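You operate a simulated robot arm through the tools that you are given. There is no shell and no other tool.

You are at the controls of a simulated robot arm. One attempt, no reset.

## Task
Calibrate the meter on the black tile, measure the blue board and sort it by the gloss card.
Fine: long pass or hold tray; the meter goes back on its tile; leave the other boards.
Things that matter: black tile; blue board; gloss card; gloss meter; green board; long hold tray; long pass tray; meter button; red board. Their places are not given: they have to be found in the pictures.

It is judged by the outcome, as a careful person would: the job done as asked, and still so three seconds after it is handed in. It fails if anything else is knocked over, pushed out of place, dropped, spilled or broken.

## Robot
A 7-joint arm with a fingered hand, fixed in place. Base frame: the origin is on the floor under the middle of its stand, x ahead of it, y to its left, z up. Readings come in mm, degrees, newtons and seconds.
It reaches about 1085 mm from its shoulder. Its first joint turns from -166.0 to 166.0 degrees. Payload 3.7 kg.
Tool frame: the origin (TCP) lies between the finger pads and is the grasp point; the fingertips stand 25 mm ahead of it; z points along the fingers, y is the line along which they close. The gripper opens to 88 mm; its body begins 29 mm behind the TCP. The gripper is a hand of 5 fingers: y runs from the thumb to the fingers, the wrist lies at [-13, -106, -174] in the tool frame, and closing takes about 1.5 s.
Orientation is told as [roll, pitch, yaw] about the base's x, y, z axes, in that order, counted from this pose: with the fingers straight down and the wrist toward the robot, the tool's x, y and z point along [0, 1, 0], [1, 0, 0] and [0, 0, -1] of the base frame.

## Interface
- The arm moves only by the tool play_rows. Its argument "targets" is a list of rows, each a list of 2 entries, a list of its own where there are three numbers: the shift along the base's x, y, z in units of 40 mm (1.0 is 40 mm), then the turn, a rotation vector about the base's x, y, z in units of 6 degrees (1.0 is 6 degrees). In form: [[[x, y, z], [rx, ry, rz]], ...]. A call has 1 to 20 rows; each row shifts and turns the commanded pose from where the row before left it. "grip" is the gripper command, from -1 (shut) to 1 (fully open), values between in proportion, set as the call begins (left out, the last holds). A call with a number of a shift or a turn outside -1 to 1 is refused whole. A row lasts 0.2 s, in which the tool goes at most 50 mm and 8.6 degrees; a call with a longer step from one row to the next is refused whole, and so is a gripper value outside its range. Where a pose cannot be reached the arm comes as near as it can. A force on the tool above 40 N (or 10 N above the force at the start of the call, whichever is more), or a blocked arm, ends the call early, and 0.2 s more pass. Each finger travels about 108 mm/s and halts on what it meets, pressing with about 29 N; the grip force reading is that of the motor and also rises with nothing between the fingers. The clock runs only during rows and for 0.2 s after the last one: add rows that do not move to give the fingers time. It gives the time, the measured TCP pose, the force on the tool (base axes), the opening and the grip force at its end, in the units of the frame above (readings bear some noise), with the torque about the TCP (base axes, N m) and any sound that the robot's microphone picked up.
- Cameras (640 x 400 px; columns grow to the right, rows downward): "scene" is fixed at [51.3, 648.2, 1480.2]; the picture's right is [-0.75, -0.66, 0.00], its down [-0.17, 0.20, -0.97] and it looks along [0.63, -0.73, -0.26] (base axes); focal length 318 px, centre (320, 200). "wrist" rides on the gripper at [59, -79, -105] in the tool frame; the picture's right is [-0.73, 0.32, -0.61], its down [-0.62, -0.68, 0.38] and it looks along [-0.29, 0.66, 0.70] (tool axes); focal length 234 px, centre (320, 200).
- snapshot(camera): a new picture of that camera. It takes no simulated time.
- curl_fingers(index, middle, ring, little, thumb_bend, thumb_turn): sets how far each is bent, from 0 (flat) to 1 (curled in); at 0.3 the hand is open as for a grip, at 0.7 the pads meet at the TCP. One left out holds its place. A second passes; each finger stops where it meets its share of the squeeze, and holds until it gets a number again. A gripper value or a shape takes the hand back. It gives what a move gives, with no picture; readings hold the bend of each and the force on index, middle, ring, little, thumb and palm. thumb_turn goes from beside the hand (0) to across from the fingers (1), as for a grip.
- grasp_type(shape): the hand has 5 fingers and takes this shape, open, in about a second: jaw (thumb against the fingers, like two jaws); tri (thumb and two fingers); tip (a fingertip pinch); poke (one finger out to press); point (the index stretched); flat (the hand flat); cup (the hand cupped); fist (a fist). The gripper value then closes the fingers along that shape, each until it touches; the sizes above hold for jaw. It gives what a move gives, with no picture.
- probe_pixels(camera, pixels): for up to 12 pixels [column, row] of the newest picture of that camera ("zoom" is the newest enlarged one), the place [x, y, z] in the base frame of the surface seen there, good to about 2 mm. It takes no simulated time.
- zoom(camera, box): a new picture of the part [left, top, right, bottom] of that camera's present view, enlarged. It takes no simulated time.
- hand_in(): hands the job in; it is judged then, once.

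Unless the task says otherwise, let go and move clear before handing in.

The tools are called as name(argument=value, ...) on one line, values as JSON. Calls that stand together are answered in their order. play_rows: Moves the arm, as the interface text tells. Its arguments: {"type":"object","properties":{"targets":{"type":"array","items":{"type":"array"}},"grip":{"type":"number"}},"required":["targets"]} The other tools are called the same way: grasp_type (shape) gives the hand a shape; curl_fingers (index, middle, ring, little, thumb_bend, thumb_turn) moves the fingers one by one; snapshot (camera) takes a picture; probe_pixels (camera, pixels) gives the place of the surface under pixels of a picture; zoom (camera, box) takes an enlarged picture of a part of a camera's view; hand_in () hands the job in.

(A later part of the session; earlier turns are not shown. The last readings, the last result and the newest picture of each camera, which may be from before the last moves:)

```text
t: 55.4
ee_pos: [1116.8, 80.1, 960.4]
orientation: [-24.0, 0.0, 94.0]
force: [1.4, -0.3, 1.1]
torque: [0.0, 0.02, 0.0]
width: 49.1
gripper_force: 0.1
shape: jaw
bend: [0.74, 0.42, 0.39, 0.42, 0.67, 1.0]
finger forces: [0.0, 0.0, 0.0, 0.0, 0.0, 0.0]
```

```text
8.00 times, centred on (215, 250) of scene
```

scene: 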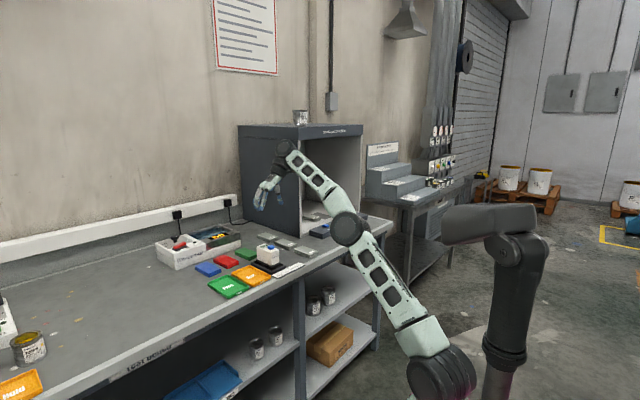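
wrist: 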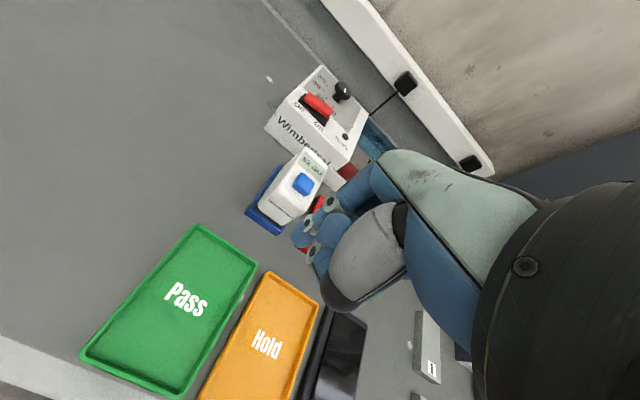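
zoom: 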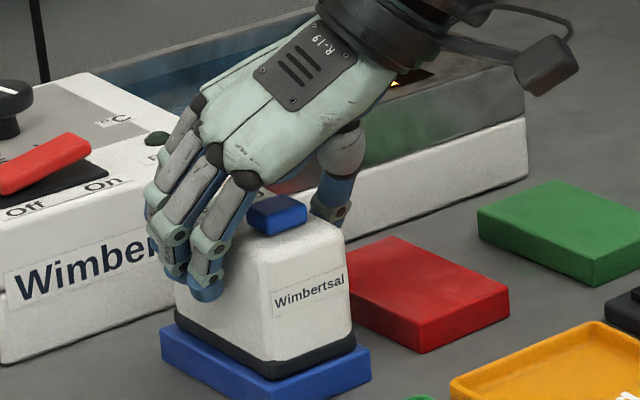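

The fingers are near both sides, no contact yet, meter unmoved. I close firmly.

play_rows(targets=[[[0, 0, 0], [0, 0, 0]], [[0, 0, 0], [0, 0, 0]], [[0, 0, 0], [0, 0, 0]], [[0, 0, 0], [0, 0, 0]], [[0, 0, 0], [0, 0, 0]]], grip=-0.4)

play_rows(targets=[[[0, 0, 0.1], [0, 0, 0]], [[0, 0, 0.2], [0, 0, 0]], [[0, 0, 0.3], [0, 0, 0]], [[0, 0, 0], [0, 0, 0]]])

zoom(camera="scene", box=[190, 225, 240, 275])

```text
t: 56.6
ee_pos: [1116.5, 79.3, 959.3]
orientation: [-23.9, 0.0, 94.0]
force: [0.6, -0.8, 0.3]
torque: [-0.08, -0.02, 0.02]
width: 39.9
gripper_force: 28.7
shape: jaw
bend: [0.74, 0.46, 0.44, 0.47, 0.72, 1.0]
finger forces: [13.9, 7.8, 3.3, 0.1, 26.2, 0.0]
```

```text
t: 57.6
ee_pos: [1115.9, 79.2, 983.3]
orientation: [-24.0, 0.0, 94.1]
force: [-0.1, 0.4, -4.0]
torque: [-0.04, 0.05, 0.0]
width: 40.0
gripper_force: 29.2
shape: jaw
bend: [0.74, 0.47, 0.45, 0.47, 0.72, 0.99]
finger forces: [15.3, 7.4, 3.3, 0.0, 26.3, 0.0]
```

```text
8.00 times, centred on (215, 250) of scene
```

zoom: 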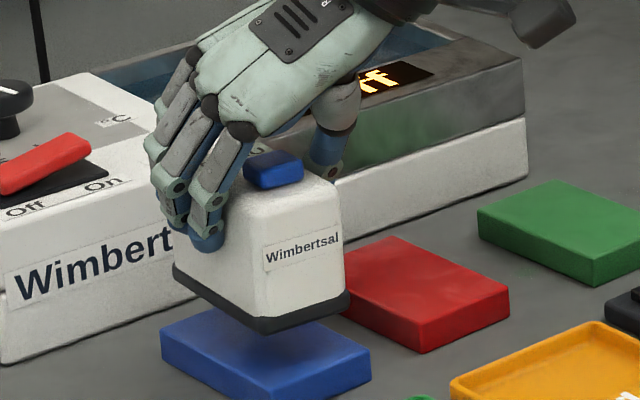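

The meter is lifted cleanly off the blue board. I carry it back along the reverse path at z≈990 to above the tile and measure there.

play_rows(targets=[[[0, 0, 0.17], [0, 0, 0]], [[-0.372, -0.45, 0], [0, 0, 0]], [[-0.372, -0.45, 0], [0, 0, 0]], [[-0.372, -0.45, 0], [0, 0, 0]], [[-0.372, -0.45, 0], [0, 0, 0]], [[-0.372, -0.45, 0], [0, 0, 0]], [[-0.372, -0.45, 0], [0, 0, 0]], [[-0.372, -0.45, 0], [0, 0, 0]], [[-0.372, -0.45, 0], [0, 0, 0]], [[-0.372, -0.45, 0], [0, 0, 0]], [[-0.372, -0.45, 0], [0, 0, 0]], [[0, 0, 0], [0, 0, 0]], [[0, 0, 0], [0, 0, 0]]])

zoom(camera="scene", box=[245, 225, 295, 275])

```text
t: 60.4
ee_pos: [967.0, -100.7, 991.8]
orientation: [-24.0, 0.0, 94.0]
force: [0.4, 0.3, -3.8]
torque: [0.0, 0.01, -0.02]
width: 39.9
gripper_force: 29.0
shape: jaw
bend: [0.74, 0.47, 0.45, 0.47, 0.72, 0.99]
finger forces: [15.3, 7.4, 3.3, 0.1, 26.2, 0.0]
```

```text
8.00 times, centred on (270, 250) of scene
```

zoom: 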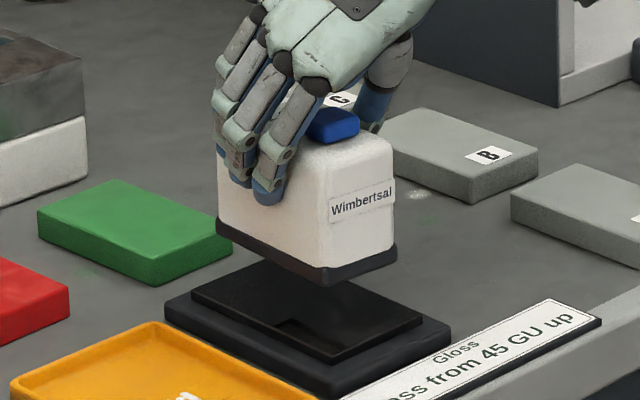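

probe_pixels(camera="zoom", pixels=[[222, 222], [270, 247], [318, 270], [335, 265], [365, 257], [393, 245], [222, 233], [270, 257], [318, 282], [335, 280], [365, 270], [395, 258]])

probe_pixels(camera="zoom", pixels=[[195, 292], [333, 356], [420, 318], [250, 264], [165, 305], [335, 380], [448, 328], [270, 330], [375, 335], [210, 285]])

```text
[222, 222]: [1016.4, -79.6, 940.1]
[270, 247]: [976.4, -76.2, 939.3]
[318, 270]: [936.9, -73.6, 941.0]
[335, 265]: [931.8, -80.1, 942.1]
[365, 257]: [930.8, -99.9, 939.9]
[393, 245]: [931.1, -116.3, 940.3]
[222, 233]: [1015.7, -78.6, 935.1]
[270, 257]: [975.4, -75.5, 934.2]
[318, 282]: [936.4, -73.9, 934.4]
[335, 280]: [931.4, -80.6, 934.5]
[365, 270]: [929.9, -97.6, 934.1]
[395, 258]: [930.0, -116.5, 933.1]
```

```text
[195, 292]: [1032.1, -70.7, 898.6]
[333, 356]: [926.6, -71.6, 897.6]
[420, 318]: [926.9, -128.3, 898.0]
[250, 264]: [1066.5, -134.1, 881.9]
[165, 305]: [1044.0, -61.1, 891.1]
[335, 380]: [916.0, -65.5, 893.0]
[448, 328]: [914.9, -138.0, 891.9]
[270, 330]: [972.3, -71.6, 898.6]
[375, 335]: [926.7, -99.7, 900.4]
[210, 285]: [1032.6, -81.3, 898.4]
```

The meter is twisted about -4° and sits at centre (974.5,-98.3); the tile centre is about (978,-100). I turn +4° and shift (+2.7,-2.2) mm, lower 20 mm, and measure again.

play_rows(targets=[[[0.0675, -0.055, 0], [0, 0, 0.67]], [[0, 0, -0.25], [0, 0, 0]], [[0, 0, -0.25], [0, 0, 0]], [[0, 0, 0], [0, 0, 0]]])

zoom(camera="scene", box=[245, 225, 295, 275])

```text
t: 61.4
ee_pos: [970.1, -102.3, 970.9]
orientation: [-24.1, 0.0, 98.1]
force: [-0.3, -0.6, -3.9]
torque: [0.01, 0.05, 0.01]
width: 39.9
gripper_force: 29.2
shape: jaw
bend: [0.74, 0.47, 0.45, 0.47, 0.72, 0.99]
finger forces: [15.3, 7.4, 3.3, 0.1, 26.3, 0.0]
```

```text
8.00 times, centred on (270, 250) of scene
```

zoom: 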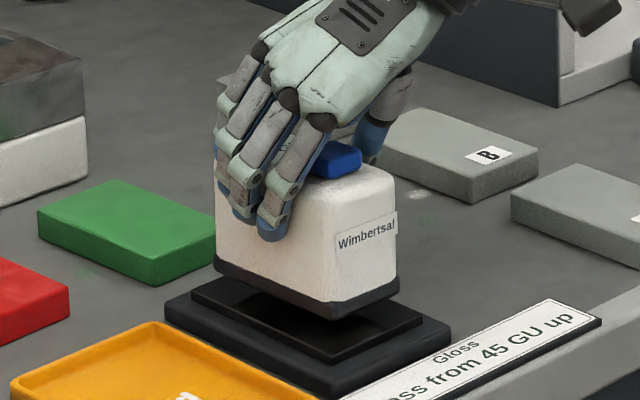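

probe_pixels(camera="zoom", pixels=[[222, 265], [270, 285], [325, 308], [345, 304], [370, 296], [395, 284], [222, 272], [270, 294], [325, 316], [345, 312], [370, 305], [395, 292]])

```text
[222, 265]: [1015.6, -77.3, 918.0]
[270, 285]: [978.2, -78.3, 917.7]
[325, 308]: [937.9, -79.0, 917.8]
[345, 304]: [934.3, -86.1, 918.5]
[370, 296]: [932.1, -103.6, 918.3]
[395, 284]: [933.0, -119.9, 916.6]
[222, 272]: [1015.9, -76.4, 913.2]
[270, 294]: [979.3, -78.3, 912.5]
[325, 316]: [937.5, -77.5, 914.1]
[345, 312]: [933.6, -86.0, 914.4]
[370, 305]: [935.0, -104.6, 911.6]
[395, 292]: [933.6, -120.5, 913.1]
```

The meter now is square with its centre at (977,-100), right over the tile. I lower 8 mm then 1 mm at a time.

play_rows(targets=[[[0, 0, -0.1], [0, 0, 0]], [[0, 0, -0.1], [0, 0, 0]], [[0, 0, -0.025], [0, 0, 0]], [[0, 0, -0.025], [0, 0, 0]], [[0, 0, 0], [0, 0, 0]]])

play_rows(targets=[[[0, 0, -0.025], [0, 0, 0]], [[0, 0, 0], [0, 0, 0]]])

zoom(camera="scene", box=[245, 230, 295, 280])

```text
t: 62.6
ee_pos: [971.0, -101.9, 959.8]
orientation: [-24.0, 0.0, 98.1]
force: [0.8, 0.0, -1.9]
torque: [-0.02, -0.02, 0.01]
width: 40.2
gripper_force: 29.3
shape: jaw
bend: [0.74, 0.47, 0.45, 0.47, 0.72, 0.99]
finger forces: [15.4, 7.6, 3.6, 0.0, 26.3, 0.0]
```

```text
t: 63.2
ee_pos: [971.0, -101.7, 960.1]
orientation: [-24.0, 0.0, 98.0]
force: [0.9, 1.7, 4.4]
torque: [-0.04, -0.06, -0.01]
width: 39.9
gripper_force: 28.5
shape: jaw
bend: [0.74, 0.47, 0.45, 0.47, 0.72, 0.99]
finger forces: [15.8, 8.3, 4.2, 0.0, 27.0, 0.1]
```

```text
8.00 times, centred on (270, 255) of scene
```

zoom: 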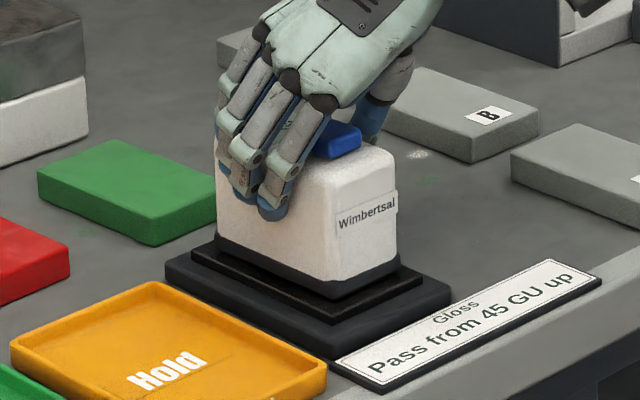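

Force is now +4.4 N up, so the meter rests on the tile. I open the hand in two stages.

play_rows(targets=[[[0, 0, 0], [0, 0, 0]], [[0, 0, 0], [0, 0, 0]], [[0, 0, 0], [0, 0, 0]]], grip=0.3)

play_rows(targets=[[[0, 0, 0], [0, 0, 0]], [[0, 0, 0], [0, 0, 0]], [[0, 0, 0], [0, 0, 0]]], grip=0.9)

zoom(camera="scene", box=[245, 230, 295, 280])

zoom(camera="wrist", box=[160, 130, 420, 370])

```text
t: 64.0
ee_pos: [969.8, -102.1, 959.4]
orientation: [-23.9, 0.0, 98.1]
force: [0.4, 0.4, -0.9]
torque: [-0.01, -0.01, -0.01]
width: 56.9
gripper_force: 0.0
shape: jaw
bend: [0.28, 0.39, 0.36, 0.36, 0.62, 1.0]
finger forces: [0.1, 0.0, 0.0, 0.1, 0.1, 0.0]
```

```text
t: 64.8
ee_pos: [969.9, -101.4, 959.4]
orientation: [-24.0, -0.1, 98.1]
force: [-0.6, -0.6, 0.5]
torque: [0.02, 0.02, 0.01]
width: 83.2
gripper_force: 0.1
shape: jaw
bend: [0.32, 0.31, 0.3, 0.31, 0.31, 0.98]
finger forces: [0.0, 0.1, 0.0, 0.0, 0.0, 0.0]
```

```text
8.00 times, centred on (270, 255) of scene
```

zoom: 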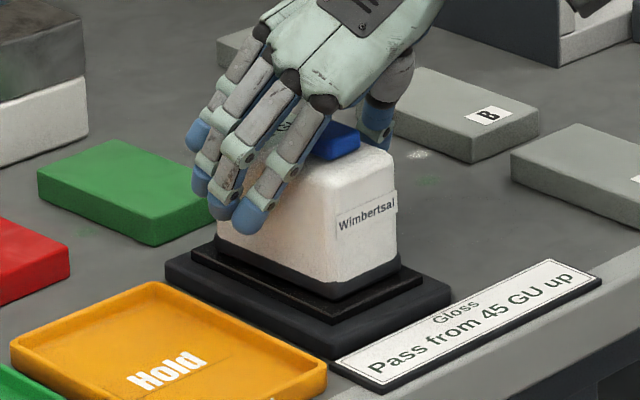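

```text
1.67 times, centred on (290, 250) of wrist
```

zoom: 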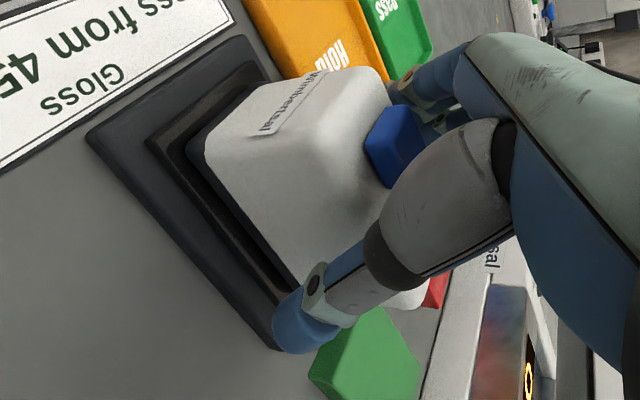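

The meter sits on its tile, free of the hand. I raise straight up, set the opening to about 66 mm, and look at the hand's finger positions and the blue board.

play_rows(targets=[[[0, 0, 0.3], [0, 0, 0]], [[0, 0, 0.6], [0, 0, 0]], [[0, 0, 0.6], [0, 0, 0]], [[0, 0, 0.6], [0, 0, 0]], [[0, 0, 0], [0, 0, 0]]])

play_rows(targets=[[[0, 0.8, 0], [0, 0, 0]], [[0, 0.8, 0], [0, 0, 0]], [[0, 0.8, 0], [0, 0, 0]], [[0, 0.8, 0], [0, 0, 0]], [[0, 0.8, 0], [0, 0, 0]], [[0.4, 0.57, 0], [0, 0, 0]], [[0.5, 0, 0], [0, 0, 0]], [[0, 0, 0], [0, 0, 0]], [[0, 0, 0], [0, 0, 0]]], grip=0.5)

snapshot(camera="scene")

snapshot(camera="wrist")

zoom(camera="scene", box=[195, 200, 275, 280])

```text
t: 66.0
ee_pos: [970.7, -102.5, 1043.2]
orientation: [-23.9, 0.0, 98.2]
force: [0.1, 0.4, -0.8]
torque: [-0.02, -0.03, 0.01]
width: 83.4
gripper_force: 0.1
shape: jaw
bend: [0.32, 0.31, 0.3, 0.31, 0.31, 0.98]
finger forces: [0.0, 0.0, 0.0, 0.1, 0.0, 0.0]
```

```text
t: 68.0
ee_pos: [1006.1, 80.3, 1044.1]
orientation: [-24.0, -0.1, 98.2]
force: [0.5, 0.5, -0.2]
torque: [0.02, 0.07, -0.03]
width: 66.1
gripper_force: 0.1
shape: jaw
bend: [0.27, 0.35, 0.32, 0.34, 0.54, 0.99]
finger forces: [0.0, 0.1, 0.0, 0.0, 0.0, 0.0]
```

```text
taken
```

scene: 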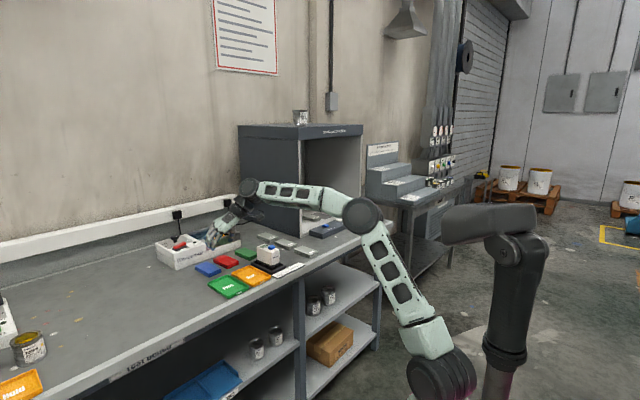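

```text
taken
```

wrist: 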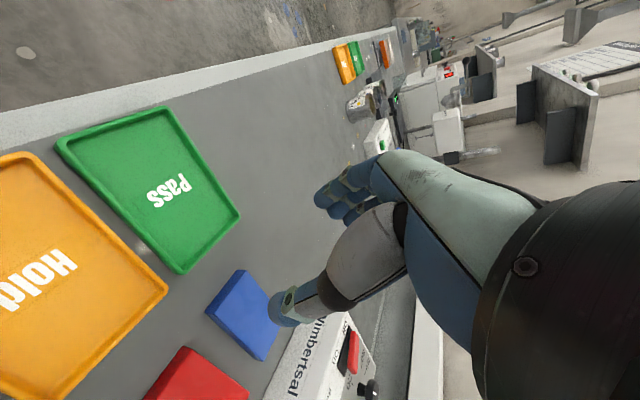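

```text
5.00 times, centred on (235, 240) of scene
```

zoom: 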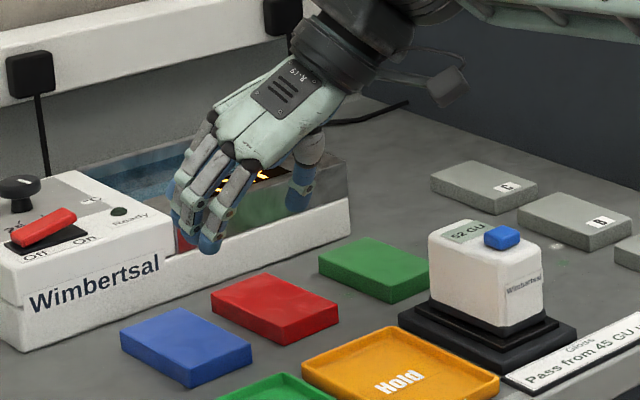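

I probe the finger and thumb surfaces in this zoom (index tip (208,248), thumb tip (297,205)) with TCP at (1006,80,1044), and the blue and red boards again.

probe_pixels(camera="zoom", pixels=[[208, 250], [205, 240], [187, 245], [175, 222], [297, 208], [290, 200], [302, 200], [210, 225], [195, 235]])

probe_pixels(camera="zoom", pixels=[[122, 335], [178, 310], [250, 346], [190, 370], [213, 295], [283, 330], [337, 312], [262, 276], [320, 258]])

zoom(camera="wrist", box=[190, 150, 400, 370])

```text
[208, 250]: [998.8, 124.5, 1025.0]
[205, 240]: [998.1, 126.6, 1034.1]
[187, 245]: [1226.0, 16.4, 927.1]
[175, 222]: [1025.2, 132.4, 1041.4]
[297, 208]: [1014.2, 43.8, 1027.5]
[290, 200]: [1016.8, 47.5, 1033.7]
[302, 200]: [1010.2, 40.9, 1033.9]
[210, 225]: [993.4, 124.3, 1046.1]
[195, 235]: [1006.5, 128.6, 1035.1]
```

```text
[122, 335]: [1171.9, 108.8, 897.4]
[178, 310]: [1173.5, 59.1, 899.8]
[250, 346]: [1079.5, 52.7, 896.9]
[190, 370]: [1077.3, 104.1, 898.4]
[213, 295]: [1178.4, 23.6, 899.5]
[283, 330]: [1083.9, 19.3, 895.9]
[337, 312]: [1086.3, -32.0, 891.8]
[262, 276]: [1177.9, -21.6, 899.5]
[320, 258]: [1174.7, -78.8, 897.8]
```

```text
1.82 times, centred on (295, 260) of wrist
```

zoom: 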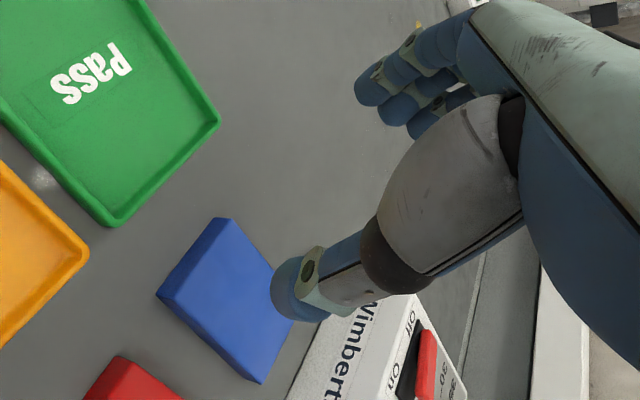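

With 66 mm opening the thumb's outer side will be about y 33, clear of the red board's edge at y 21. The blue board centre is (1125.6,81.2); I move to (1114,81) and down to z≈930 first.

play_rows(targets=[[[0.6, 0.005, -0.375], [0, 0, 0]], [[0.6, 0.005, -0.375], [0, 0, 0]], [[0.6, 0.005, -0.375], [0, 0, 0]], [[0.6, 0.005, -0.375], [0, 0, 0]], [[0.1, 0, -0.45], [0, 0, 0]], [[0.1, 0, -0.45], [0, 0, 0]], [[0.08, 0, -0.4], [0, 0, 0]], [[0, 0, 0], [0, 0, 0]]])

zoom(camera="scene", box=[190, 225, 240, 285])

zoom(camera="wrist", box=[190, 150, 400, 370])

```text
t: 69.8
ee_pos: [1113.2, 81.7, 929.9]
orientation: [-24.0, 0.0, 98.1]
force: [0.7, -0.1, 0.3]
torque: [-0.02, 0.02, -0.01]
width: 66.2
gripper_force: 0.1
shape: jaw
bend: [0.27, 0.35, 0.32, 0.34, 0.54, 0.99]
finger forces: [0.1, 0.0, 0.0, 0.0, 0.0, 0.1]
```

```text
6.67 times, centred on (215, 255) of scene
```

zoom: 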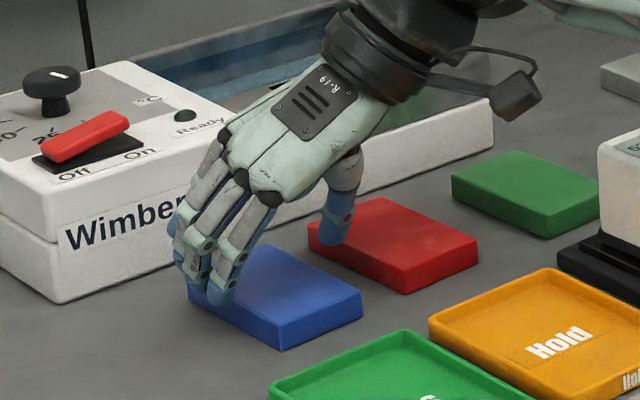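

```text
1.82 times, centred on (295, 260) of wrist
```

zoom: 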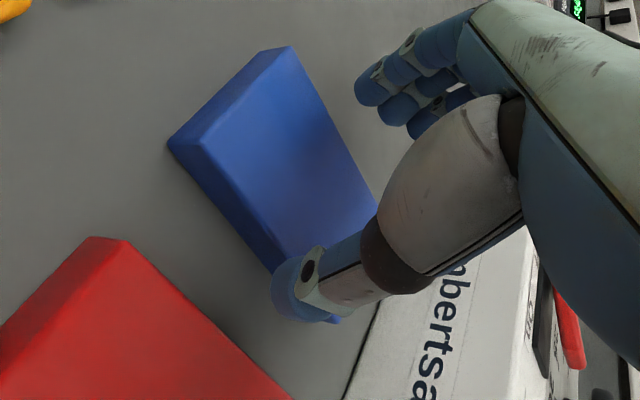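

I probe the fingertips and thumb tip to confirm clearance to the blue and red boards before lowering.

probe_pixels(camera="zoom", pixels=[[290, 295], [280, 285], [300, 310], [320, 315], [275, 300], [360, 80], [365, 95], [410, 125]])

zoom(camera="scene", box=[205, 245, 230, 270])

```text
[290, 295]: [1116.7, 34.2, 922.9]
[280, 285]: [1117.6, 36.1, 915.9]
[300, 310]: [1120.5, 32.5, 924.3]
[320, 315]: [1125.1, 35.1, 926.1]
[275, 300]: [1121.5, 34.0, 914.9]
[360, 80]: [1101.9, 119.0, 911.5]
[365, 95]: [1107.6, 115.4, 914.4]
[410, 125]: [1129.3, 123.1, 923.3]
```

```text
16.00 times, centred on (218, 258) of scene
```

zoom: 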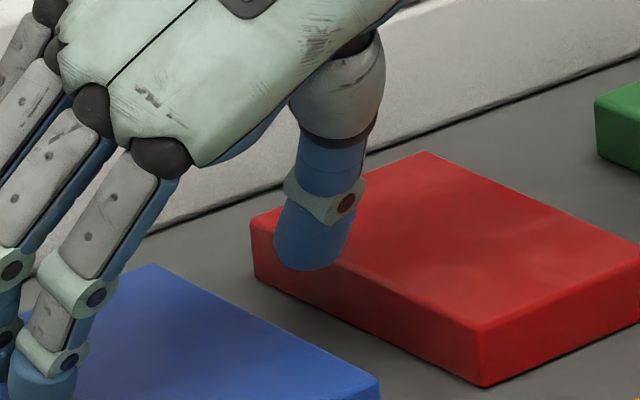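

Thumb inner side is about 5 mm and fingers about 10 mm from the board's sides, with 11 mm to the red board. I shift y -1.5 mm and lower to z≈911 in small steps.

play_rows(targets=[[[0, -0.0375, -0.2], [0, 0, 0]], [[0, 0, -0.15], [0, 0, 0]], [[0, 0, -0.1], [0, 0, 0]], [[0, 0, 0], [0, 0, 0]]])

zoom(camera="scene", box=[195, 235, 235, 275])

zoom(camera="wrist", box=[190, 150, 400, 370])

```text
t: 70.8
ee_pos: [1113.6, 80.7, 914.3]
orientation: [-24.0, -0.1, 98.0]
force: [0.9, -0.2, -0.4]
torque: [-0.02, 0.01, 0.01]
width: 66.1
gripper_force: 0.1
shape: jaw
bend: [0.27, 0.35, 0.32, 0.34, 0.54, 0.99]
finger forces: [0.0, 0.1, 0.0, 0.1, 0.0, 0.0]
```

```text
10.00 times, centred on (215, 255) of scene
```

zoom: 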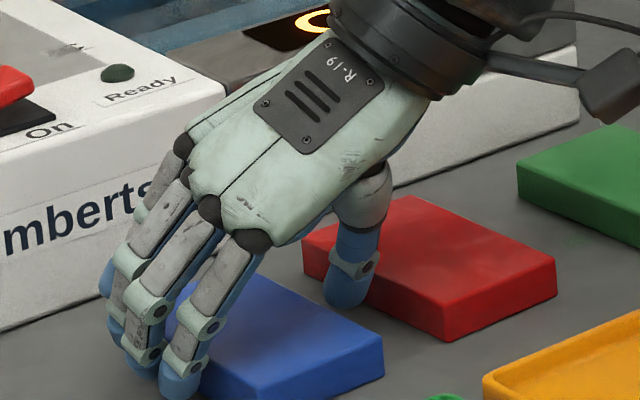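

```text
1.82 times, centred on (295, 260) of wrist
```

zoom: 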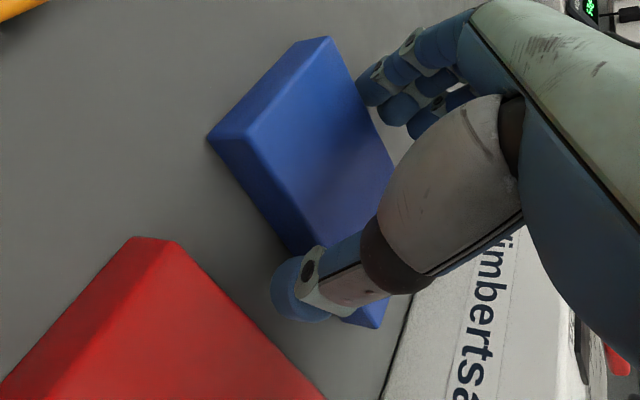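

The hand straddles the board with no force. I probe the tips' heights above the bench.

probe_pixels(camera="zoom", pixels=[[280, 290], [285, 305], [295, 315], [310, 318], [370, 98], [385, 118], [400, 128]])

zoom(camera="scene", box=[200, 245, 230, 275])

```text
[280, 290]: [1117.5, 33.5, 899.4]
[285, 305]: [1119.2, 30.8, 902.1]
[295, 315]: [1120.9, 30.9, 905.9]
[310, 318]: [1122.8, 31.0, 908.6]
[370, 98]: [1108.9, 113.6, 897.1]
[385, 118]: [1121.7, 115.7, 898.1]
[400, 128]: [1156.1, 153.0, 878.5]
```

```text
13.33 times, centred on (215, 260) of scene
```

zoom: 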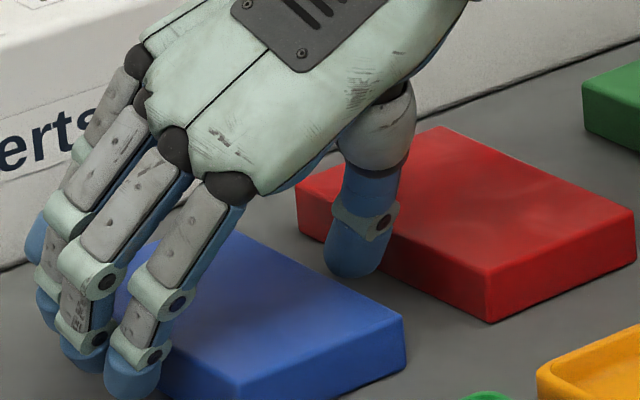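

probe_pixels(camera="zoom", pixels=[[130, 396], [130, 385], [85, 368], [50, 325], [350, 275], [350, 265], [365, 260], [335, 250]])

```text
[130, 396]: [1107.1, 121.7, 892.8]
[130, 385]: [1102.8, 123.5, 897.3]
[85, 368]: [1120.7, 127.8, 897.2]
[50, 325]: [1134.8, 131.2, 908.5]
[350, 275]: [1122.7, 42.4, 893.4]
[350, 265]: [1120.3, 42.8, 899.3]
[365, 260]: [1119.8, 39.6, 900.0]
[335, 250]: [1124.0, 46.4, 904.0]
```

The lowest tips are at z≈892, bench at 881.5. I lower 6 mm more and then close gently.

play_rows(targets=[[[0, 0, -0.1], [0, 0, 0]], [[0, 0, -0.05], [0, 0, 0]], [[0, 0, 0], [0, 0, 0]]])

play_rows(targets=[[[0, 0, 0], [0, 0, 0]], [[0, 0, 0], [0, 0, 0]], [[0, 0, 0], [0, 0, 0]]], grip=0.3)

zoom(camera="scene", box=[200, 245, 230, 275])

zoom(camera="wrist", box=[190, 150, 400, 370])

```text
t: 71.6
ee_pos: [1113.5, 79.4, 907.5]
orientation: [-24.0, -0.1, 98.0]
force: [-1.4, -0.1, 0.1]
torque: [0.01, 0.01, 0.0]
width: 66.2
gripper_force: 0.1
shape: jaw
bend: [0.27, 0.35, 0.32, 0.34, 0.54, 0.99]
finger forces: [0.1, 0.0, 0.1, 0.0, 0.0, 0.1]
```

```text
t: 72.4
ee_pos: [1112.6, 81.1, 909.4]
orientation: [-24.0, 0.0, 98.1]
force: [-0.1, -0.5, 0.2]
torque: [0.0, 0.03, 0.0]
width: 57.4
gripper_force: 0.1
shape: jaw
bend: [0.28, 0.39, 0.35, 0.36, 0.61, 1.0]
finger forces: [0.0, 0.0, 0.0, 0.1, 0.1, 0.1]
```

```text
13.33 times, centred on (215, 260) of scene
```

zoom: 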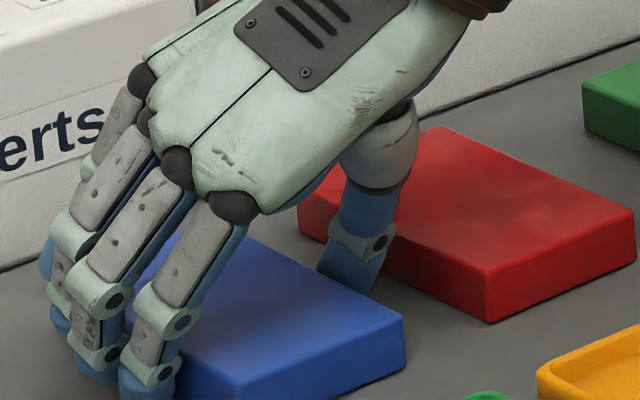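

```text
1.82 times, centred on (295, 260) of wrist
```

zoom: 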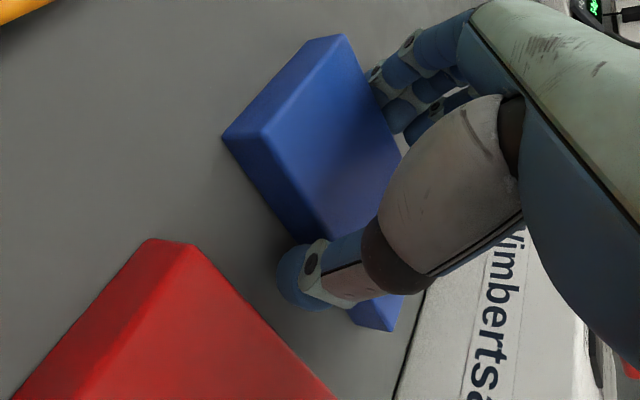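

The fingers and thumb are close to the board's sides at its height. I go 1.5 mm lower and close to grip.

play_rows(targets=[[[0, 0, -0.0375], [0, 0, 0]], [[0, 0, 0], [0, 0, 0]]])

play_rows(targets=[[[0, 0, 0], [0, 0, 0]], [[0, 0, 0], [0, 0, 0]], [[0, 0, 0], [0, 0, 0]], [[0, 0, 0], [0, 0, 0]], [[0, 0, 0], [0, 0, 0]]], grip=-0.3)

zoom(camera="scene", box=[200, 245, 230, 275])

zoom(camera="wrist", box=[190, 150, 400, 370])

```text
t: 73.0
ee_pos: [1113.1, 80.5, 905.9]
orientation: [-24.0, 0.0, 98.1]
force: [-1.3, -0.4, 2.1]
torque: [0.09, -0.03, 0.0]
width: 57.4
gripper_force: 0.0
shape: jaw
bend: [0.28, 0.39, 0.35, 0.36, 0.61, 1.0]
finger forces: [2.0, 0.0, 0.0, 0.0, 0.1, 0.0]
```

```text
t: 74.2
ee_pos: [1112.0, 80.1, 906.0]
orientation: [-24.0, 0.1, 98.0]
force: [0.3, 1.1, 3.9]
torque: [0.1, -0.04, 0.01]
width: 49.2
gripper_force: 29.3
shape: jaw
bend: [0.29, 0.42, 0.41, 0.43, 0.68, 1.0]
finger forces: [15.9, 8.4, 3.2, 0.1, 25.7, 0.0]
```

```text
13.33 times, centred on (215, 260) of scene
```

zoom: 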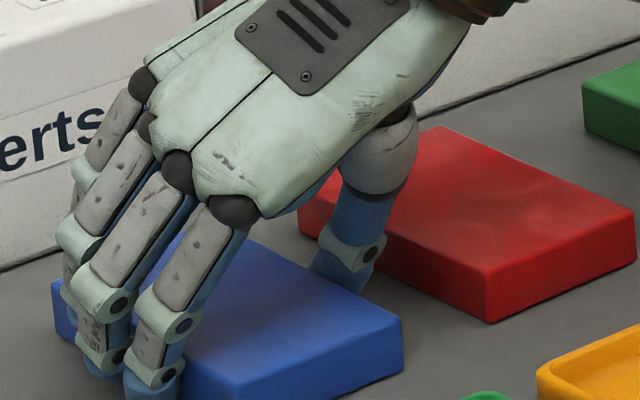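

```text
1.82 times, centred on (295, 260) of wrist
```

zoom: 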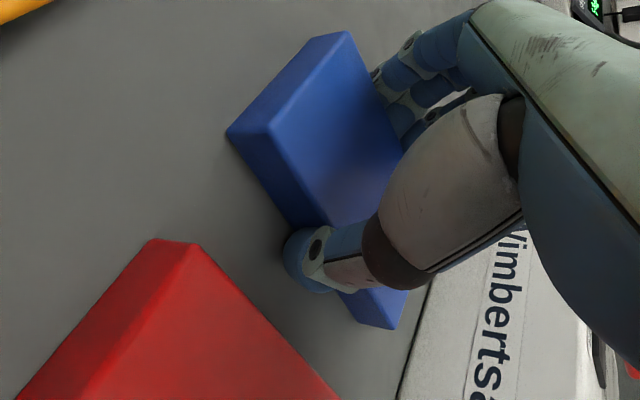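

The board is gripped at 29 N by thumb, index, middle and ring. I lift 15 mm gently and check.

play_rows(targets=[[[0, 0, 0.05], [0, 0, 0]], [[0, 0, 0.12], [0, 0, 0]], [[0, 0, 0.2], [0, 0, 0]], [[0, 0, 0], [0, 0, 0]]])

zoom(camera="scene", box=[195, 240, 235, 280])

zoom(camera="wrist", box=[190, 150, 400, 370])

```text
t: 75.2
ee_pos: [1112.3, 80.2, 921.3]
orientation: [-24.0, 0.0, 98.0]
force: [-0.2, -1.1, -0.5]
torque: [0.0, 0.0, 0.0]
width: 49.1
gripper_force: 29.0
shape: jaw
bend: [0.29, 0.42, 0.43, 0.43, 0.68, 1.0]
finger forces: [14.5, 8.2, 5.9, 0.1, 25.8, 0.0]
```

```text
10.00 times, centred on (215, 260) of scene
```

zoom: 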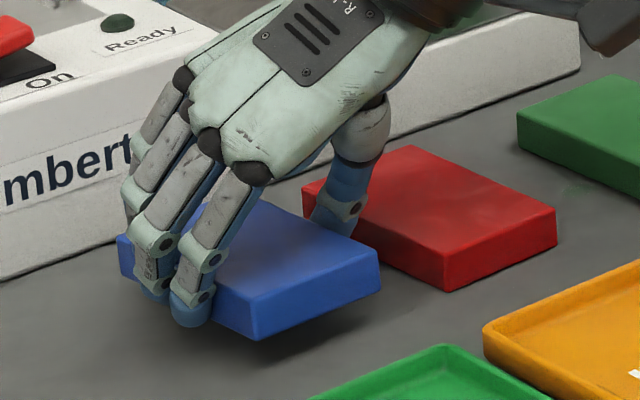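

```text
1.82 times, centred on (295, 260) of wrist
```

zoom: 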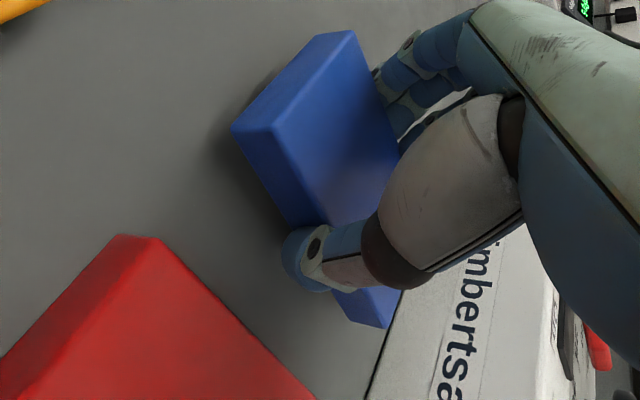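

The board is off the bench and held steadily. I probe its corners to know its pose in the grip.

zoom(camera="scene", box=[200, 248, 236, 278])

```text
13.33 times, centred on (218, 263) of scene
```

zoom: 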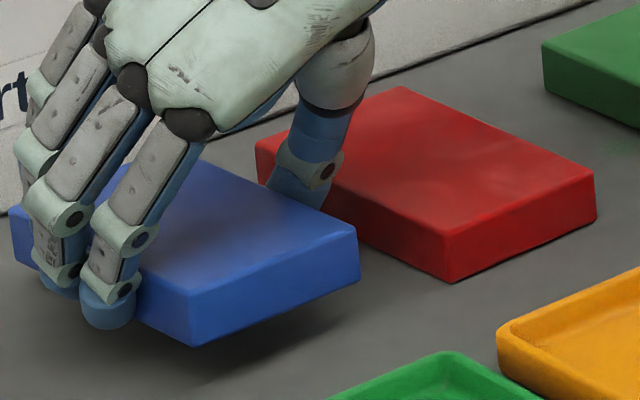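

probe_pixels(camera="zoom", pixels=[[190, 287], [353, 230], [195, 343], [355, 278], [160, 270], [260, 195], [130, 172], [16, 210], [16, 255], [165, 328], [100, 322], [230, 240]])

```text
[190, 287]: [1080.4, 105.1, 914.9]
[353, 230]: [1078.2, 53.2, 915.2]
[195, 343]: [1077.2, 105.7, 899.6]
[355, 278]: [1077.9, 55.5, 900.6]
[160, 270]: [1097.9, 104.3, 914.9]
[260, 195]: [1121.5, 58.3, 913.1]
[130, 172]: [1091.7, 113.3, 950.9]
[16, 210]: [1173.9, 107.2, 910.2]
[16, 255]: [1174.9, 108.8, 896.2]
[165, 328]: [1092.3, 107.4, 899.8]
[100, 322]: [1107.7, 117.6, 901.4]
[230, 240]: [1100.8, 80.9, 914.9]
```

The board is held about level (far end ~4 mm lower). Before placing I measure the Pass tray's rim and inside, as the fingers may not fit beside the board.

zoom(camera="scene", box=[203, 268, 258, 304])

```text
11.11 times, centred on (230, 286) of scene
```

zoom: 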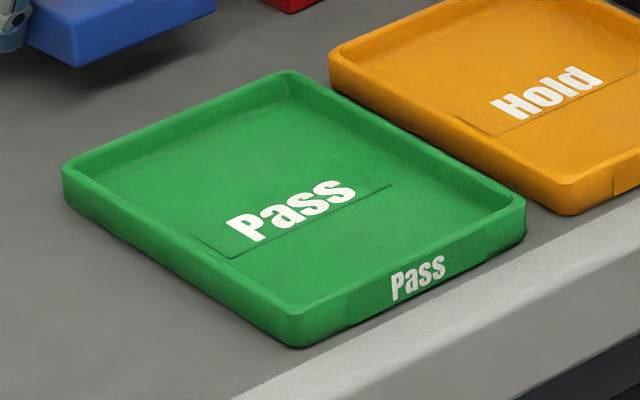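

probe_pixels(camera="zoom", pixels=[[65, 165], [285, 73], [523, 200], [295, 315], [90, 168], [290, 88], [510, 200], [295, 302], [180, 240], [195, 240], [410, 140], [400, 145]])

probe_pixels(camera="zoom", pixels=[[172, 232], [184, 234], [200, 232], [215, 230], [370, 145], [385, 142], [395, 138], [405, 132], [420, 240], [420, 250], [190, 118], [195, 128]])

```text
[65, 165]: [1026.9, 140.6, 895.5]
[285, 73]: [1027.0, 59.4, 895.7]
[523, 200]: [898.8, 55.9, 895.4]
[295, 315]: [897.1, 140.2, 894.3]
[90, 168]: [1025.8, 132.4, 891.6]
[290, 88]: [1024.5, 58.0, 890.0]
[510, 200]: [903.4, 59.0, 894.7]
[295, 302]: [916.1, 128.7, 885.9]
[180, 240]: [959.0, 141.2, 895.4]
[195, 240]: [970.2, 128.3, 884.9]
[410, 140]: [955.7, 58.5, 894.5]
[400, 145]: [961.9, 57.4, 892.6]
```

```text
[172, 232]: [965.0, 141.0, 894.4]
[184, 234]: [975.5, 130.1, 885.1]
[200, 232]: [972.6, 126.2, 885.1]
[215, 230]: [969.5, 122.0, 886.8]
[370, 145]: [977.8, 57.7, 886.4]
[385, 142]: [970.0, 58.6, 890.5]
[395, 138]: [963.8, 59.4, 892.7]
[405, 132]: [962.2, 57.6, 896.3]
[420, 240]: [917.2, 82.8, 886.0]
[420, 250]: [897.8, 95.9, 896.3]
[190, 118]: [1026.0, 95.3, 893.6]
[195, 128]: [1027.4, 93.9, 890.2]
```

The Pass tray's inside is about 79 mm wide (y 59–138, floor 885.5, rim 895.5), just too tight for fingers beside the 51 mm board. The board is very light, so I set it back down and regrip about 5 mm higher so the fingertips can stay at rim level when placing.

play_rows(targets=[[[0, 0, -0.15], [0, 0, 0]], [[0, 0, -0.15], [0, 0, 0]], [[0, 0, -0.05], [0, 0, 0]], [[0, 0, 0], [0, 0, 0]]])

play_rows(targets=[[[0, 0, 0], [0, 0, 0]], [[0, 0, 0], [0, 0, 0]], [[0, 0, 0], [0, 0, 0]]], grip=0.35)

play_rows(targets=[[[0, 0, 0.12], [0, 0, 0]], [[0, 0, 0], [0, 0, 0]]])

zoom(camera="scene", box=[198, 245, 230, 277])

zoom(camera="wrist", box=[190, 150, 400, 370])

```text
t: 76.2
ee_pos: [1112.0, 78.8, 906.2]
orientation: [-24.0, 0.0, 98.0]
force: [-1.0, 0.2, 2.8]
torque: [0.11, -0.19, 0.04]
width: 49.1
gripper_force: 29.0
shape: jaw
bend: [0.29, 0.42, 0.43, 0.43, 0.68, 0.99]
finger forces: [14.7, 8.1, 11.6, 0.1, 26.4, 0.0]
```

```text
t: 77.0
ee_pos: [1112.5, 79.0, 906.9]
orientation: [-23.8, 0.0, 98.0]
force: [-0.1, -0.7, 2.4]
torque: [0.06, 0.01, -0.01]
width: 58.8
gripper_force: 0.0
shape: jaw
bend: [0.28, 0.38, 0.35, 0.35, 0.6, 1.0]
finger forces: [1.3, 0.1, 0.0, 0.0, 0.1, 0.1]
```

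```text
t: 77.6
ee_pos: [1112.4, 80.2, 911.7]
orientation: [-24.0, 0.0, 98.1]
force: [-0.8, 0.4, -0.3]
torque: [0.0, 0.01, -0.01]
width: 58.8
gripper_force: 0.0
shape: jaw
bend: [0.28, 0.38, 0.35, 0.35, 0.6, 1.0]
finger forces: [0.0, 0.0, 0.0, 0.0, 0.0, 0.0]
```

```text
12.50 times, centred on (214, 261) of scene
```

zoom: 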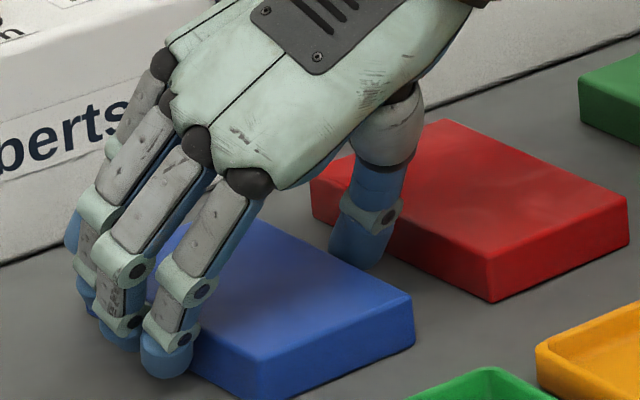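

```text
1.82 times, centred on (295, 260) of wrist
```

zoom: 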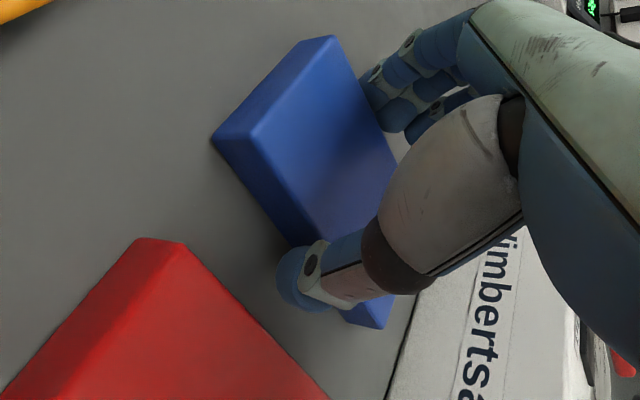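

The index tip is now about 5 mm above the bench, with the board flat. I close again.

play_rows(targets=[[[0, 0, 0], [0, 0, 0]], [[0, 0, 0], [0, 0, 0]], [[0, 0, 0], [0, 0, 0]], [[0, 0, 0], [0, 0, 0]], [[0, 0, 0], [0, 0, 0]]], grip=-0.3)

play_rows(targets=[[[0, 0, 0.05], [0, 0, 0]], [[0, 0, 0.1], [0, 0, 0]], [[0, 0, 0], [0, 0, 0]], [[0, 0, 0], [0, 0, 0]]])

zoom(camera="scene", box=[198, 245, 230, 277])

zoom(camera="wrist", box=[190, 150, 400, 370])

```text
t: 78.8
ee_pos: [1112.5, 79.3, 911.2]
orientation: [-24.0, 0.1, 98.1]
force: [-1.3, 0.2, 0.6]
torque: [-0.01, 0.02, 0.0]
width: 49.0
gripper_force: 29.2
shape: jaw
bend: [0.29, 0.41, 0.45, 0.43, 0.68, 1.0]
finger forces: [15.8, 9.1, 0.0, 0.0, 24.9, 0.0]
```

```text
t: 79.8
ee_pos: [1113.5, 78.9, 917.5]
orientation: [-23.9, 0.0, 98.0]
force: [0.2, -0.1, 0.0]
torque: [0.01, 0.01, -0.01]
width: 49.1
gripper_force: 28.6
shape: jaw
bend: [0.29, 0.41, 0.45, 0.43, 0.68, 1.0]
finger forces: [15.8, 9.2, 0.0, 0.2, 25.1, 0.0]
```

```text
12.50 times, centred on (214, 261) of scene
```

zoom: 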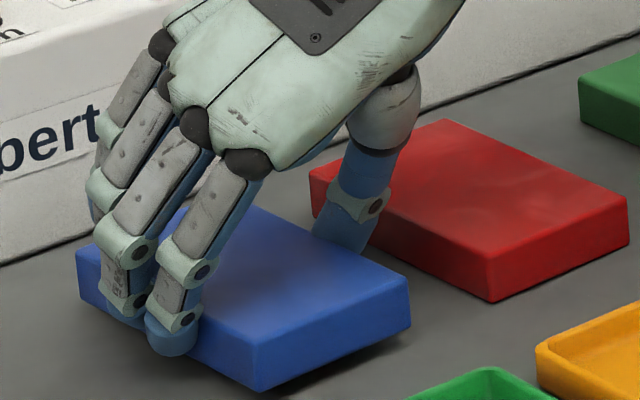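

```text
1.82 times, centred on (295, 260) of wrist
```

zoom: 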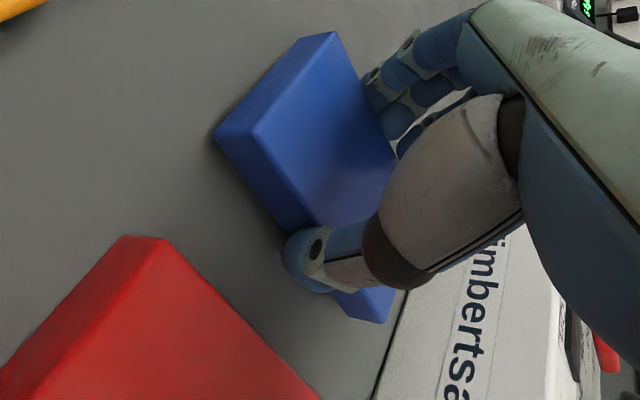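

The board lifts with index, middle and thumb at about 25 N. I probe its corners for level and pose.

probe_pixels(camera="wrist", pixels=[[310, 225]])

zoom(camera="scene", box=[200, 248, 236, 278])

```text
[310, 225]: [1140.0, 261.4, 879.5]
```

```text
13.33 times, centred on (218, 263) of scene
```

zoom: 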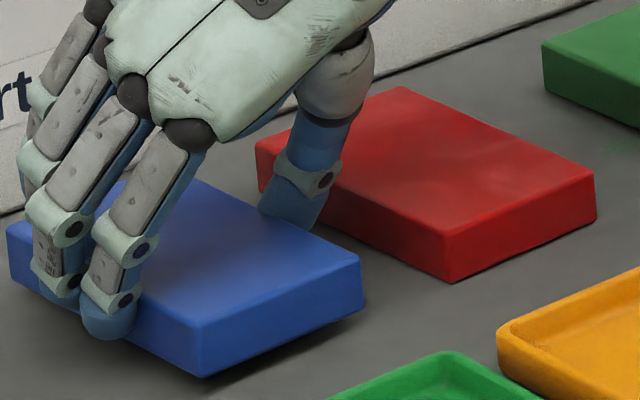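

probe_pixels(camera="zoom", pixels=[[200, 318], [357, 260], [203, 372], [358, 306], [170, 300], [15, 228], [15, 275], [240, 210], [107, 335], [60, 290], [230, 250]])

```text
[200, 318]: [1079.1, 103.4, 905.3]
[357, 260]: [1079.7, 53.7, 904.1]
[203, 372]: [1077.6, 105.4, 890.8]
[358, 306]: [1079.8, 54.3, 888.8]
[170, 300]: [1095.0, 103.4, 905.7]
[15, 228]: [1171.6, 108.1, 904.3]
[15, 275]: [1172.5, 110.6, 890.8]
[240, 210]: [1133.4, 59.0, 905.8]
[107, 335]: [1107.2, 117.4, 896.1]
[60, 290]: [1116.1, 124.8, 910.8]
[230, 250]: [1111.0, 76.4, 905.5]
```

The board hangs level (top z≈905, centre about (1126,80.5)), offset (+13,+1) from the TCP. I raise to z≈947 and carry it over the Pass tray, aiming the board's centre at about (962.5,94.5).

play_rows(targets=[[[0, 0, 0.25], [0, 0, 0]], [[0, 0, 0.25], [0, 0, 0]], [[0, 0, 0.25], [0, 0, 0]], [[-0.51, 0.044, 0], [0, 0, 0]], [[-0.51, 0.044, 0], [0, 0, 0]], [[-0.51, 0.044, 0], [0, 0, 0]], [[-0.51, 0.044, 0], [0, 0, 0]], [[-0.51, 0.044, 0], [0, 0, 0]], [[-0.51, 0.044, 0], [0, 0, 0]], [[-0.51, 0.044, 0], [0, 0, 0]], [[-0.51, 0.044, 0], [0, 0, 0]], [[0, 0, 0], [0, 0, 0]], [[0, 0, 0], [0, 0, 0]]])

zoom(camera="scene", box=[195, 240, 265, 310])

zoom(camera="wrist", box=[160, 120, 420, 370])

```text
t: 82.6
ee_pos: [951.0, 93.9, 947.3]
orientation: [-24.0, 0.0, 98.1]
force: [-0.5, -0.7, -0.8]
torque: [0.01, 0.03, 0.0]
width: 49.2
gripper_force: 29.2
shape: jaw
bend: [0.29, 0.41, 0.45, 0.43, 0.68, 1.0]
finger forces: [15.9, 9.2, 0.0, 0.1, 25.1, 0.0]
```

```text
5.71 times, centred on (230, 275) of scene
```

zoom: 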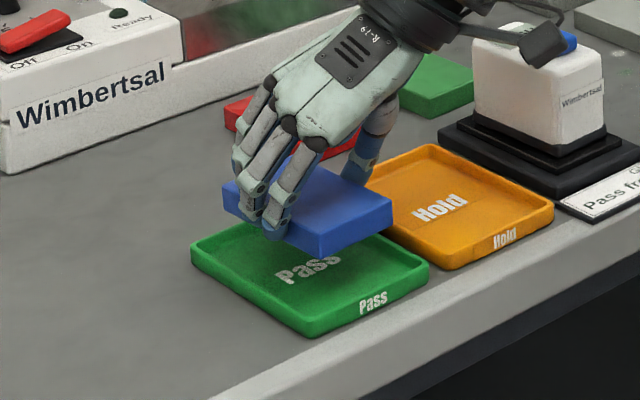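

```text
1.60 times, centred on (290, 245) of wrist
```

zoom: 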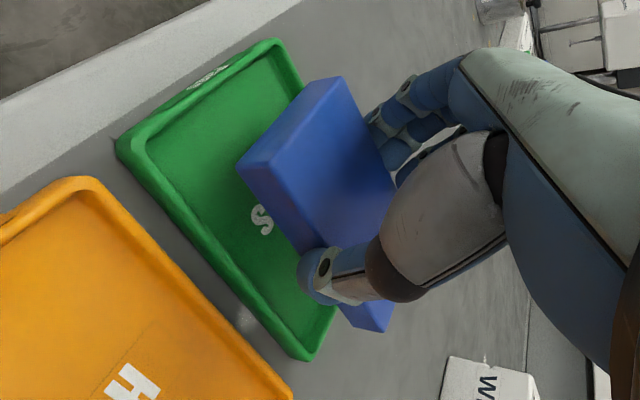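

The board is above the Pass tray. I probe its corners to compare with the tray's inside.

zoom(camera="scene", box=[212, 252, 252, 302])

```text
8.00 times, centred on (232, 277) of scene
```

zoom: 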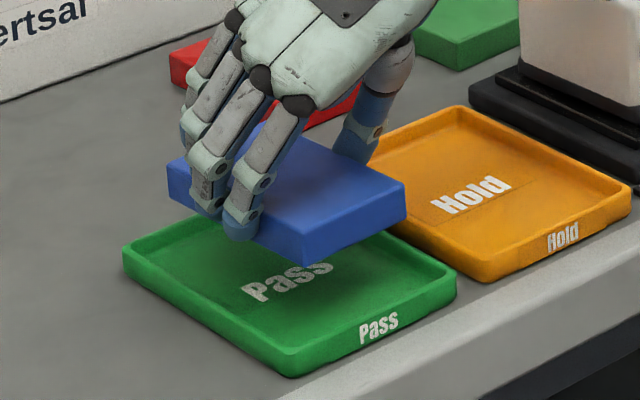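

probe_pixels(camera="zoom", pixels=[[303, 228], [402, 190], [304, 262], [403, 218], [170, 165], [170, 195], [285, 220], [330, 180], [240, 235], [350, 150]])

```text
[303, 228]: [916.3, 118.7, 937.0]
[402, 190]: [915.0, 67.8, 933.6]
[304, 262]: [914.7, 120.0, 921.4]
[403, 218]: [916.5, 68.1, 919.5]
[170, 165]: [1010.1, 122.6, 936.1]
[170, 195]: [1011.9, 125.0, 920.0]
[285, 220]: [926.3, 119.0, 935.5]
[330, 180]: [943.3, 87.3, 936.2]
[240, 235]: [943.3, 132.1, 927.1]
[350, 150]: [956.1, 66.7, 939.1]
```

The board spans x 915–1012, y 68–124, inside the tray's 900–1025 by 59–138. I check how low the thumb tip hangs using the wrist view.

zoom(camera="wrist", box=[250, 180, 370, 310])

```text
3.08 times, centred on (310, 245) of wrist
```

zoom: 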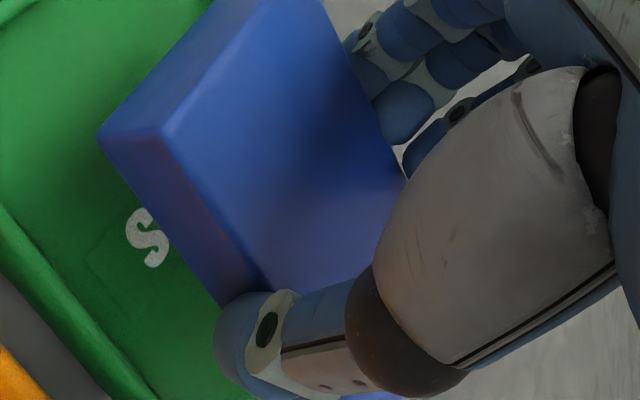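

probe_pixels(camera="zoom", pixels=[[220, 345], [230, 370], [220, 325], [240, 330], [250, 385], [270, 395], [225, 385], [235, 310], [160, 130], [215, 295]])

```text
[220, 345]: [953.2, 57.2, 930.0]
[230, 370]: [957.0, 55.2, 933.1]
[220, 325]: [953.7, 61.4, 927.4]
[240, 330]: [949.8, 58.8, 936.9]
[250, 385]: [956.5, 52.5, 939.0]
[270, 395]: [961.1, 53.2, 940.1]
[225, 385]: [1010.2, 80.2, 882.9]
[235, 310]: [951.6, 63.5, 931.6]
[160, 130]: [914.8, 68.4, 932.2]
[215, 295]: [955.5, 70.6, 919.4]
```

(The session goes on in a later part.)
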